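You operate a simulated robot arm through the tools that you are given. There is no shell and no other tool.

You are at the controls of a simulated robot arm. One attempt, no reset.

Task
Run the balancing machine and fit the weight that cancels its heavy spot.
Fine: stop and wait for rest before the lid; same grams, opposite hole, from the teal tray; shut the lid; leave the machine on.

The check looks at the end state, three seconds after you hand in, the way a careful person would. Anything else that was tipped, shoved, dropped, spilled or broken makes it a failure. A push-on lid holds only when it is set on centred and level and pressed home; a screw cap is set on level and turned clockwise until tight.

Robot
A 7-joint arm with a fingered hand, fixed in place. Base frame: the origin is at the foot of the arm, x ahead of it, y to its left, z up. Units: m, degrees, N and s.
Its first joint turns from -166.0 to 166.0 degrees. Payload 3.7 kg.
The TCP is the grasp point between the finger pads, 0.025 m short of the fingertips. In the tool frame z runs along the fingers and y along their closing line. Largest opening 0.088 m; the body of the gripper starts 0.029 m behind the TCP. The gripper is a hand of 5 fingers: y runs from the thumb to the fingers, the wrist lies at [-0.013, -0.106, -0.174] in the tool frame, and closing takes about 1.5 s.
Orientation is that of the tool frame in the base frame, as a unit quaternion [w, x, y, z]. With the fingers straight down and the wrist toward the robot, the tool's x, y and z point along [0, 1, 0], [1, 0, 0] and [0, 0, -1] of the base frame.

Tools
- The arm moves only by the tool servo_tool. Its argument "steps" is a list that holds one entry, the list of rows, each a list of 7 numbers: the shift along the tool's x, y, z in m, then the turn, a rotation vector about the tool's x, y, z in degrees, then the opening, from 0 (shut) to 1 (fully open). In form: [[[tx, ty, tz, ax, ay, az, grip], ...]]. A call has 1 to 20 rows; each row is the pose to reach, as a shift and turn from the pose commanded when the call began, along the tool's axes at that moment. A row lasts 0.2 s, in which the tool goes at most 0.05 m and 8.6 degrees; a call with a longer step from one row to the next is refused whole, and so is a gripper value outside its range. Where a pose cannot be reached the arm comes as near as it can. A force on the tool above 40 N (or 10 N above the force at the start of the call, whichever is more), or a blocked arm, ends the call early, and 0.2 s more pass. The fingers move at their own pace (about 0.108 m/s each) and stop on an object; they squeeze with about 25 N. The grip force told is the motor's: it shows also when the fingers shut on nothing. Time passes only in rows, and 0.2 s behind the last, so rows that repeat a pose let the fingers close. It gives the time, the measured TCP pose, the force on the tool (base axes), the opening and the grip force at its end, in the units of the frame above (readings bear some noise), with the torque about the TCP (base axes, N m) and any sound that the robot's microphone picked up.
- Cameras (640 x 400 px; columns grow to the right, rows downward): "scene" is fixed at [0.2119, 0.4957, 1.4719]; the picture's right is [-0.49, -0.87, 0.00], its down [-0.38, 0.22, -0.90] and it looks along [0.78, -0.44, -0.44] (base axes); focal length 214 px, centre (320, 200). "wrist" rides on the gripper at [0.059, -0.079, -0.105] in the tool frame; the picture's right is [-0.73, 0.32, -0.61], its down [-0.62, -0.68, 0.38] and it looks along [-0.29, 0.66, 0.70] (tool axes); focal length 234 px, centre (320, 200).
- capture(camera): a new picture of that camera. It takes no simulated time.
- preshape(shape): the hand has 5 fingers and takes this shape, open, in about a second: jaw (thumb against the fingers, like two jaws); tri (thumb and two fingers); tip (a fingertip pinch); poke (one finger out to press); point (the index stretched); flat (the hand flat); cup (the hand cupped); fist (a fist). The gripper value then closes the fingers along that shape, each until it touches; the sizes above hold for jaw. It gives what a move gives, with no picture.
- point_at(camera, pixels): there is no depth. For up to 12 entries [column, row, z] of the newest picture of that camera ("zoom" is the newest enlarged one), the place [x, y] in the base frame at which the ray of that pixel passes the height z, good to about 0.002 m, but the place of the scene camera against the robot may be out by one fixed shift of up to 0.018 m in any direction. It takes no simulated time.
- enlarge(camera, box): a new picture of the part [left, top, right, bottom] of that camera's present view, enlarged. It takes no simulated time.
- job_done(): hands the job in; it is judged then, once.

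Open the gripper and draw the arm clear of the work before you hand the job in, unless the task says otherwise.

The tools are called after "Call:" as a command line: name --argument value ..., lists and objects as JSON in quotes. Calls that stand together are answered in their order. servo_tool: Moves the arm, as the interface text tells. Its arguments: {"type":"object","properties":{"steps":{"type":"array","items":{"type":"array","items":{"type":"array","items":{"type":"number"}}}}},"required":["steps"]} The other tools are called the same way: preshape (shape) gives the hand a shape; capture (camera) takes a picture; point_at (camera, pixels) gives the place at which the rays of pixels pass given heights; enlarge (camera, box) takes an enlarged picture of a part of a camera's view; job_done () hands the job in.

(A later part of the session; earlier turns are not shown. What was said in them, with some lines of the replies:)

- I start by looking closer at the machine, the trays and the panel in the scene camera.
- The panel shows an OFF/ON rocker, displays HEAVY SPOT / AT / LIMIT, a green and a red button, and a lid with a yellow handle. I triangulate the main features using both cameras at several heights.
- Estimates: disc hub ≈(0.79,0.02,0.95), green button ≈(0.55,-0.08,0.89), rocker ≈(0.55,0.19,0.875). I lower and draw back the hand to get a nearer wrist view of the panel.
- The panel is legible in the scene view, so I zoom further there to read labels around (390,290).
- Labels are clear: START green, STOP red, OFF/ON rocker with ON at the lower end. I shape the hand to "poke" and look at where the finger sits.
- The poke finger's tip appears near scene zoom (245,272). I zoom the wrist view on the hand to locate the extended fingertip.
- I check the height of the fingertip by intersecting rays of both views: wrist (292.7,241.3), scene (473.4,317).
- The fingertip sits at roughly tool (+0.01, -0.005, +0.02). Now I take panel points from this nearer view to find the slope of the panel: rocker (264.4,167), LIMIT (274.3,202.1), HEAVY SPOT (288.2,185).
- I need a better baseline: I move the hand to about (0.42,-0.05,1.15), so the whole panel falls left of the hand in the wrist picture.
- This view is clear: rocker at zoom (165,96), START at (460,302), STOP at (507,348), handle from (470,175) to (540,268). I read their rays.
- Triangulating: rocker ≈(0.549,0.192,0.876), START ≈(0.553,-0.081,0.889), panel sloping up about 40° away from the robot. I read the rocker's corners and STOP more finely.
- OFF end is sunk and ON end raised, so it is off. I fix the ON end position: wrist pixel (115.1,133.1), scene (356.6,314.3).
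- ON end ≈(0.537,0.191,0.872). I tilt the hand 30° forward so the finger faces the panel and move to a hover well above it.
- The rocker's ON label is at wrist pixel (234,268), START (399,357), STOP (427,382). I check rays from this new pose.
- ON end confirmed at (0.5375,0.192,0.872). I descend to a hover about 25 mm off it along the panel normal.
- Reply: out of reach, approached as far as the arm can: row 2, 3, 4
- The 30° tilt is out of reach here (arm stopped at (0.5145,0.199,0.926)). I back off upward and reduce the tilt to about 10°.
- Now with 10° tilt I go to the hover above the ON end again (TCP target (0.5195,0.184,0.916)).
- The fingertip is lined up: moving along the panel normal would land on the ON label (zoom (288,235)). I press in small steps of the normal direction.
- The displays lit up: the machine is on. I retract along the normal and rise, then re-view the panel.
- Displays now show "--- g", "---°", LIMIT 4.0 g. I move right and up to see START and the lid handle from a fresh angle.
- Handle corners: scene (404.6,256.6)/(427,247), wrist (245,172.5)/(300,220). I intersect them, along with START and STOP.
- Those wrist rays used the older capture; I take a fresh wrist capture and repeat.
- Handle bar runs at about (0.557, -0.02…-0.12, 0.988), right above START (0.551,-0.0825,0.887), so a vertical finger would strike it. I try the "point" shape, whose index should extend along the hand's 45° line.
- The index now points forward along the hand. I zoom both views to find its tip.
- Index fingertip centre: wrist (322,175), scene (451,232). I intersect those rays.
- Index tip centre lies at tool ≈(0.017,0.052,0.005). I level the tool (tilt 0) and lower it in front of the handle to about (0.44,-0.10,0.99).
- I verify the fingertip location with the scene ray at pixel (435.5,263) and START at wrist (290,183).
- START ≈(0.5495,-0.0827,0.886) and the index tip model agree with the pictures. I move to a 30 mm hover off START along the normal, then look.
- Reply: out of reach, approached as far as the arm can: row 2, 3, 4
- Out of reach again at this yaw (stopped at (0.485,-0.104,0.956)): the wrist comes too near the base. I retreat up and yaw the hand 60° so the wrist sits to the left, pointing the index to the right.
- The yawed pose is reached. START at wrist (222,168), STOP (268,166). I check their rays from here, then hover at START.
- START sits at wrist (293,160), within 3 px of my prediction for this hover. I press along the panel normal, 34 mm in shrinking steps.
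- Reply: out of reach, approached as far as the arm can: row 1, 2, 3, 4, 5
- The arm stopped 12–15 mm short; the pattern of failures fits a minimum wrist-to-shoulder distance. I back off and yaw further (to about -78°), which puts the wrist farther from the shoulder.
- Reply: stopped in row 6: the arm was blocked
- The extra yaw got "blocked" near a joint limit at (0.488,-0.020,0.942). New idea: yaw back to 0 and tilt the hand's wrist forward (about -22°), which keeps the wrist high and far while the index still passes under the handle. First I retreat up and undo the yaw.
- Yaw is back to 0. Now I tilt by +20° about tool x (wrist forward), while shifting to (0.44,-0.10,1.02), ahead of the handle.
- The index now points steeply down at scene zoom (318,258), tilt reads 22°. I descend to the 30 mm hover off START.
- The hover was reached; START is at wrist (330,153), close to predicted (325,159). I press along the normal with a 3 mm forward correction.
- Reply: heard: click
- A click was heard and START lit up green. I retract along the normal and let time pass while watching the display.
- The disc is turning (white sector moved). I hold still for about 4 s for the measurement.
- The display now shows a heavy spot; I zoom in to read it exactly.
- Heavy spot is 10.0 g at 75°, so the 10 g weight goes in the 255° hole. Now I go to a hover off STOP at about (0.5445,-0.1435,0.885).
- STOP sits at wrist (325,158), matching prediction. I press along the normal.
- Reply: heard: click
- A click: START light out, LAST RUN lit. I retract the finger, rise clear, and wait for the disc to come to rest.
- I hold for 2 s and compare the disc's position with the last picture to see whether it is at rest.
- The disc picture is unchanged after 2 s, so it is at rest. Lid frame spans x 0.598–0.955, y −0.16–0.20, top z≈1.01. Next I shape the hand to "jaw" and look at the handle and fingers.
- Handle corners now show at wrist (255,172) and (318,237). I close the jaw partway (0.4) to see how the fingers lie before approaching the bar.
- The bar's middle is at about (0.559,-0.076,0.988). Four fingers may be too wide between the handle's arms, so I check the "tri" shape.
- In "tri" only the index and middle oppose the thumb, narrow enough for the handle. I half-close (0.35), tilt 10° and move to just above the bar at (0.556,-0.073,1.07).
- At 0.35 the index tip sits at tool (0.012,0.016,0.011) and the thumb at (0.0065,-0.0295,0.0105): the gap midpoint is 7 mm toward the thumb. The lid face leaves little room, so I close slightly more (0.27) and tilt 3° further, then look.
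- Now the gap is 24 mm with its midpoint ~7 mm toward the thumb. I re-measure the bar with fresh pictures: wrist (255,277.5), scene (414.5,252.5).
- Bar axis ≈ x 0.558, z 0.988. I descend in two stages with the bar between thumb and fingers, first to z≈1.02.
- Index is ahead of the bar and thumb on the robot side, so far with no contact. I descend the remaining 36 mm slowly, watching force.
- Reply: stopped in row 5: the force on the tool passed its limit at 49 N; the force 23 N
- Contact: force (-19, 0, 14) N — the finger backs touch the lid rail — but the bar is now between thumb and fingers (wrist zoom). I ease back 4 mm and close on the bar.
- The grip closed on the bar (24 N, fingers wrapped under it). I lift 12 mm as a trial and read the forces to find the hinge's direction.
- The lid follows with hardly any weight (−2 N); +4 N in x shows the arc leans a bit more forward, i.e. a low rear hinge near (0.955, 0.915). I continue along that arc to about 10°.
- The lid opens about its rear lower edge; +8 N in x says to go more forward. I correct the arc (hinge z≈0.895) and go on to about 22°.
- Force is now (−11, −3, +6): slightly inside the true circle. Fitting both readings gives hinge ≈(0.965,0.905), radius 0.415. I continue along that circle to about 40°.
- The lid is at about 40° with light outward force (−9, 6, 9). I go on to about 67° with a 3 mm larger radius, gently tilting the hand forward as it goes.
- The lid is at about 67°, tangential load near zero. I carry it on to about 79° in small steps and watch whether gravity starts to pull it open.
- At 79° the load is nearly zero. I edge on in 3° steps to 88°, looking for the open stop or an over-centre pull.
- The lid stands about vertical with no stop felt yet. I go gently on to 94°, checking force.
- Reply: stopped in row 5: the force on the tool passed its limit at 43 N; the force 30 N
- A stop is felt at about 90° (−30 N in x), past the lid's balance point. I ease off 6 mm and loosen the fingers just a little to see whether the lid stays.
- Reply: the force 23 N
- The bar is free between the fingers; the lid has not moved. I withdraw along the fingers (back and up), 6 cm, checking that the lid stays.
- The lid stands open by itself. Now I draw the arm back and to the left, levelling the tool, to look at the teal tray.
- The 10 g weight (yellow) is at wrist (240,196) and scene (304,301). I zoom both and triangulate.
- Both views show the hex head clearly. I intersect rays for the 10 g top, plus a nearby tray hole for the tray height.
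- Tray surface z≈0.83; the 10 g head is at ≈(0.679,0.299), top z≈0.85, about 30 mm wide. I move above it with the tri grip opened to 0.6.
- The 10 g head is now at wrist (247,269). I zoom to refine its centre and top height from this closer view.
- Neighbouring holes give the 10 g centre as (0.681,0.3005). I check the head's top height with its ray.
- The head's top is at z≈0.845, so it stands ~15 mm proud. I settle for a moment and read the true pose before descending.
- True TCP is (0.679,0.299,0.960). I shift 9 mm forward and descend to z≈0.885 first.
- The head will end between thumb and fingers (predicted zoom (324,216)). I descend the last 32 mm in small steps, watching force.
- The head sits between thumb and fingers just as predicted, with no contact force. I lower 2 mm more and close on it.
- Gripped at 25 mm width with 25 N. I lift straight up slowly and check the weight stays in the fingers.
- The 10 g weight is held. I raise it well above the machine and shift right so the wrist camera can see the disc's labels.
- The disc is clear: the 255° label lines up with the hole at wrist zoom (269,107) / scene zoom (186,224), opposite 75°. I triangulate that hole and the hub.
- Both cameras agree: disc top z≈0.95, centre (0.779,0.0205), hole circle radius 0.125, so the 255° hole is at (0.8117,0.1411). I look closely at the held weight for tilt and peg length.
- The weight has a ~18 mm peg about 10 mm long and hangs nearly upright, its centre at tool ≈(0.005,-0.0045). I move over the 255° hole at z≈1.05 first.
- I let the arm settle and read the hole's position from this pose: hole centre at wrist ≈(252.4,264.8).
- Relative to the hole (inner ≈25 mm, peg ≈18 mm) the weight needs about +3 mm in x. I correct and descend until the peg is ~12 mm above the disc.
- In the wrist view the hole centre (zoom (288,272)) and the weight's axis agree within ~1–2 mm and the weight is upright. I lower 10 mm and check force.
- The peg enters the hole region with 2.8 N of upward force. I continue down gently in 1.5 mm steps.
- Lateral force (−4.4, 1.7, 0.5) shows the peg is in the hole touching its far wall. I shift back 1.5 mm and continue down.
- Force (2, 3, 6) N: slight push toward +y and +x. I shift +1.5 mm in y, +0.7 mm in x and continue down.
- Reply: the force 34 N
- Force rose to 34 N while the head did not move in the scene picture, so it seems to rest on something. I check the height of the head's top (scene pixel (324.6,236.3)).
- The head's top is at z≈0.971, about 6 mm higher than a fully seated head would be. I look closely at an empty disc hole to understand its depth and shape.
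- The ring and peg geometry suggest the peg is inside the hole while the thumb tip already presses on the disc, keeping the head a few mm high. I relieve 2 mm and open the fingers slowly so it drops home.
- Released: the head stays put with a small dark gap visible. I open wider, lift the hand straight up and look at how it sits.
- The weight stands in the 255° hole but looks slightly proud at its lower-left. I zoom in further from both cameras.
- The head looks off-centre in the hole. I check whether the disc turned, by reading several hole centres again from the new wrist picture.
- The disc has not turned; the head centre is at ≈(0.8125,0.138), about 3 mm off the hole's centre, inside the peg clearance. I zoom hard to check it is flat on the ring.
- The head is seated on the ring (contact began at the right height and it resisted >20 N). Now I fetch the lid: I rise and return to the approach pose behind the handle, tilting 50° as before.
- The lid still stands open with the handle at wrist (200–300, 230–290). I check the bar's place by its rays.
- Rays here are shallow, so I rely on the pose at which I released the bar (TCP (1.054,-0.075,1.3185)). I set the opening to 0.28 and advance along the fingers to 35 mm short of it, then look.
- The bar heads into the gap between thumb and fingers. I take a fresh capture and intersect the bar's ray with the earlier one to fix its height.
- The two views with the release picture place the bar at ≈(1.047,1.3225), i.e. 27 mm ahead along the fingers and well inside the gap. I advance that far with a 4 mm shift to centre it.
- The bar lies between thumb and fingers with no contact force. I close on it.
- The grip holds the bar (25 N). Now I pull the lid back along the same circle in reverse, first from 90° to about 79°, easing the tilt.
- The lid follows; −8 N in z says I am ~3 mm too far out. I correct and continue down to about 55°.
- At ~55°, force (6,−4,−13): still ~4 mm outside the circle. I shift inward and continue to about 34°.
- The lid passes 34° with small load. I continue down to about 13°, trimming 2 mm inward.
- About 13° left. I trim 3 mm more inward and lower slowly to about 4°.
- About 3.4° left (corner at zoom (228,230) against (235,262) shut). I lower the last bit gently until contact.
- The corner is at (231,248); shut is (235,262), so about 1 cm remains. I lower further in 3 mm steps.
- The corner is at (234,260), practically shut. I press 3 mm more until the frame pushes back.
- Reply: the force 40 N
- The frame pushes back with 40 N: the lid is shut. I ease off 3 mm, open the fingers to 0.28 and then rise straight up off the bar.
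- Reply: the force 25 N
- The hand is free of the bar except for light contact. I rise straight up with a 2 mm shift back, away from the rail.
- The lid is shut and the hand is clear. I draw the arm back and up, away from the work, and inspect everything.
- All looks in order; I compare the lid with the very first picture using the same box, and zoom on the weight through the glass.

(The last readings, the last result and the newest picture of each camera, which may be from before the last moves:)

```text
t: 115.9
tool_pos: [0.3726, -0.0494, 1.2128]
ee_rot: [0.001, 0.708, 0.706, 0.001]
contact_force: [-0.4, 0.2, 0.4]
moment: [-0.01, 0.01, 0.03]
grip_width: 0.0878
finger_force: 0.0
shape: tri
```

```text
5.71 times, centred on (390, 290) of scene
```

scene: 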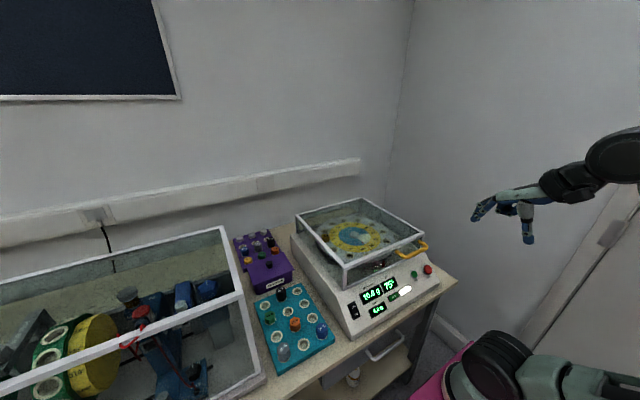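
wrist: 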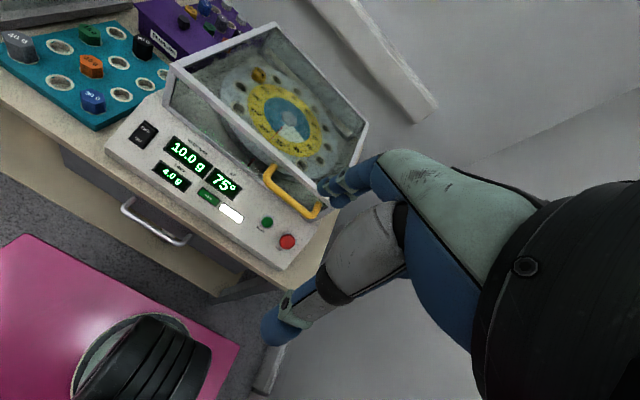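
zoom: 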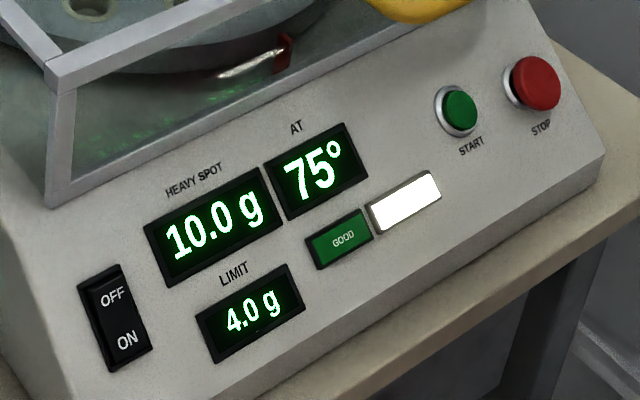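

Panel and lid match the first picture. The weight's label looks turned round, so I zoom on it closely.

Call:
enlarge --camera "scene" --box '[312, 225, 342, 250]'

Call:
enlarge --camera "wrist" --box '[230, 50, 300, 110]'

```text
16.00 times, centred on (327, 238) of scene
```

zoom: 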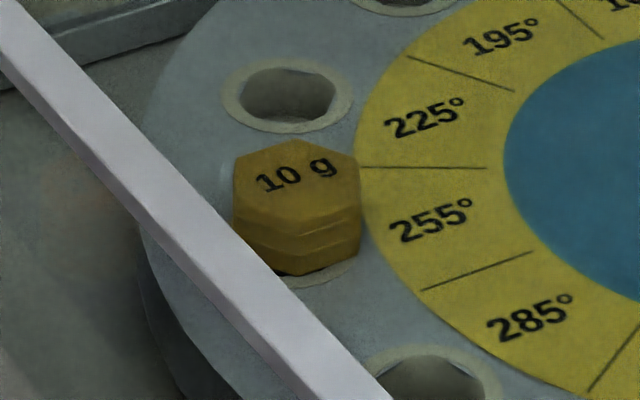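

```text
6.67 times, centred on (265, 80) of wrist
```

zoom: 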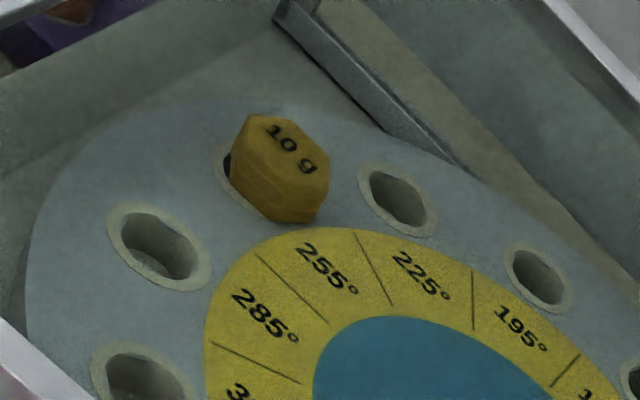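

The label reads "10 g" in the 255° hole, and the head sits where a seated weight should (within ~3 mm). The lid is shut, the display is on, the disc is at rest, and the arm is clear with the hand open, so I hand in.

Call:
job_done

```text
The job is handed in.
```

I ran the balancing machine and fitted the correcting weight. It showed a heavy spot of 10.0 g at 75°, so the 10 g weight from the teal tray is now in the 255° hole.

- **Order of work:** I pressed STOP and waited until the disc no longer moved before opening the lid. I then fitted the weight and closed the lid again.
- **Weight:** It is about 3 mm off the centre of its hole, which I judged to be within the peg's play. Its head height matches a fully seated weight.
- **Lid:** I pressed it down until it pushed back firmly, and in the pictures it sits as it did at the start.
- **Machine:** It is switched on and the disc is at rest. I did not run it a second time, so the GOOD lamp has not confirmed the balance.
- **Surroundings:** Nothing else on the bench looks moved in the pictures. The arm is drawn clear with the hand open.
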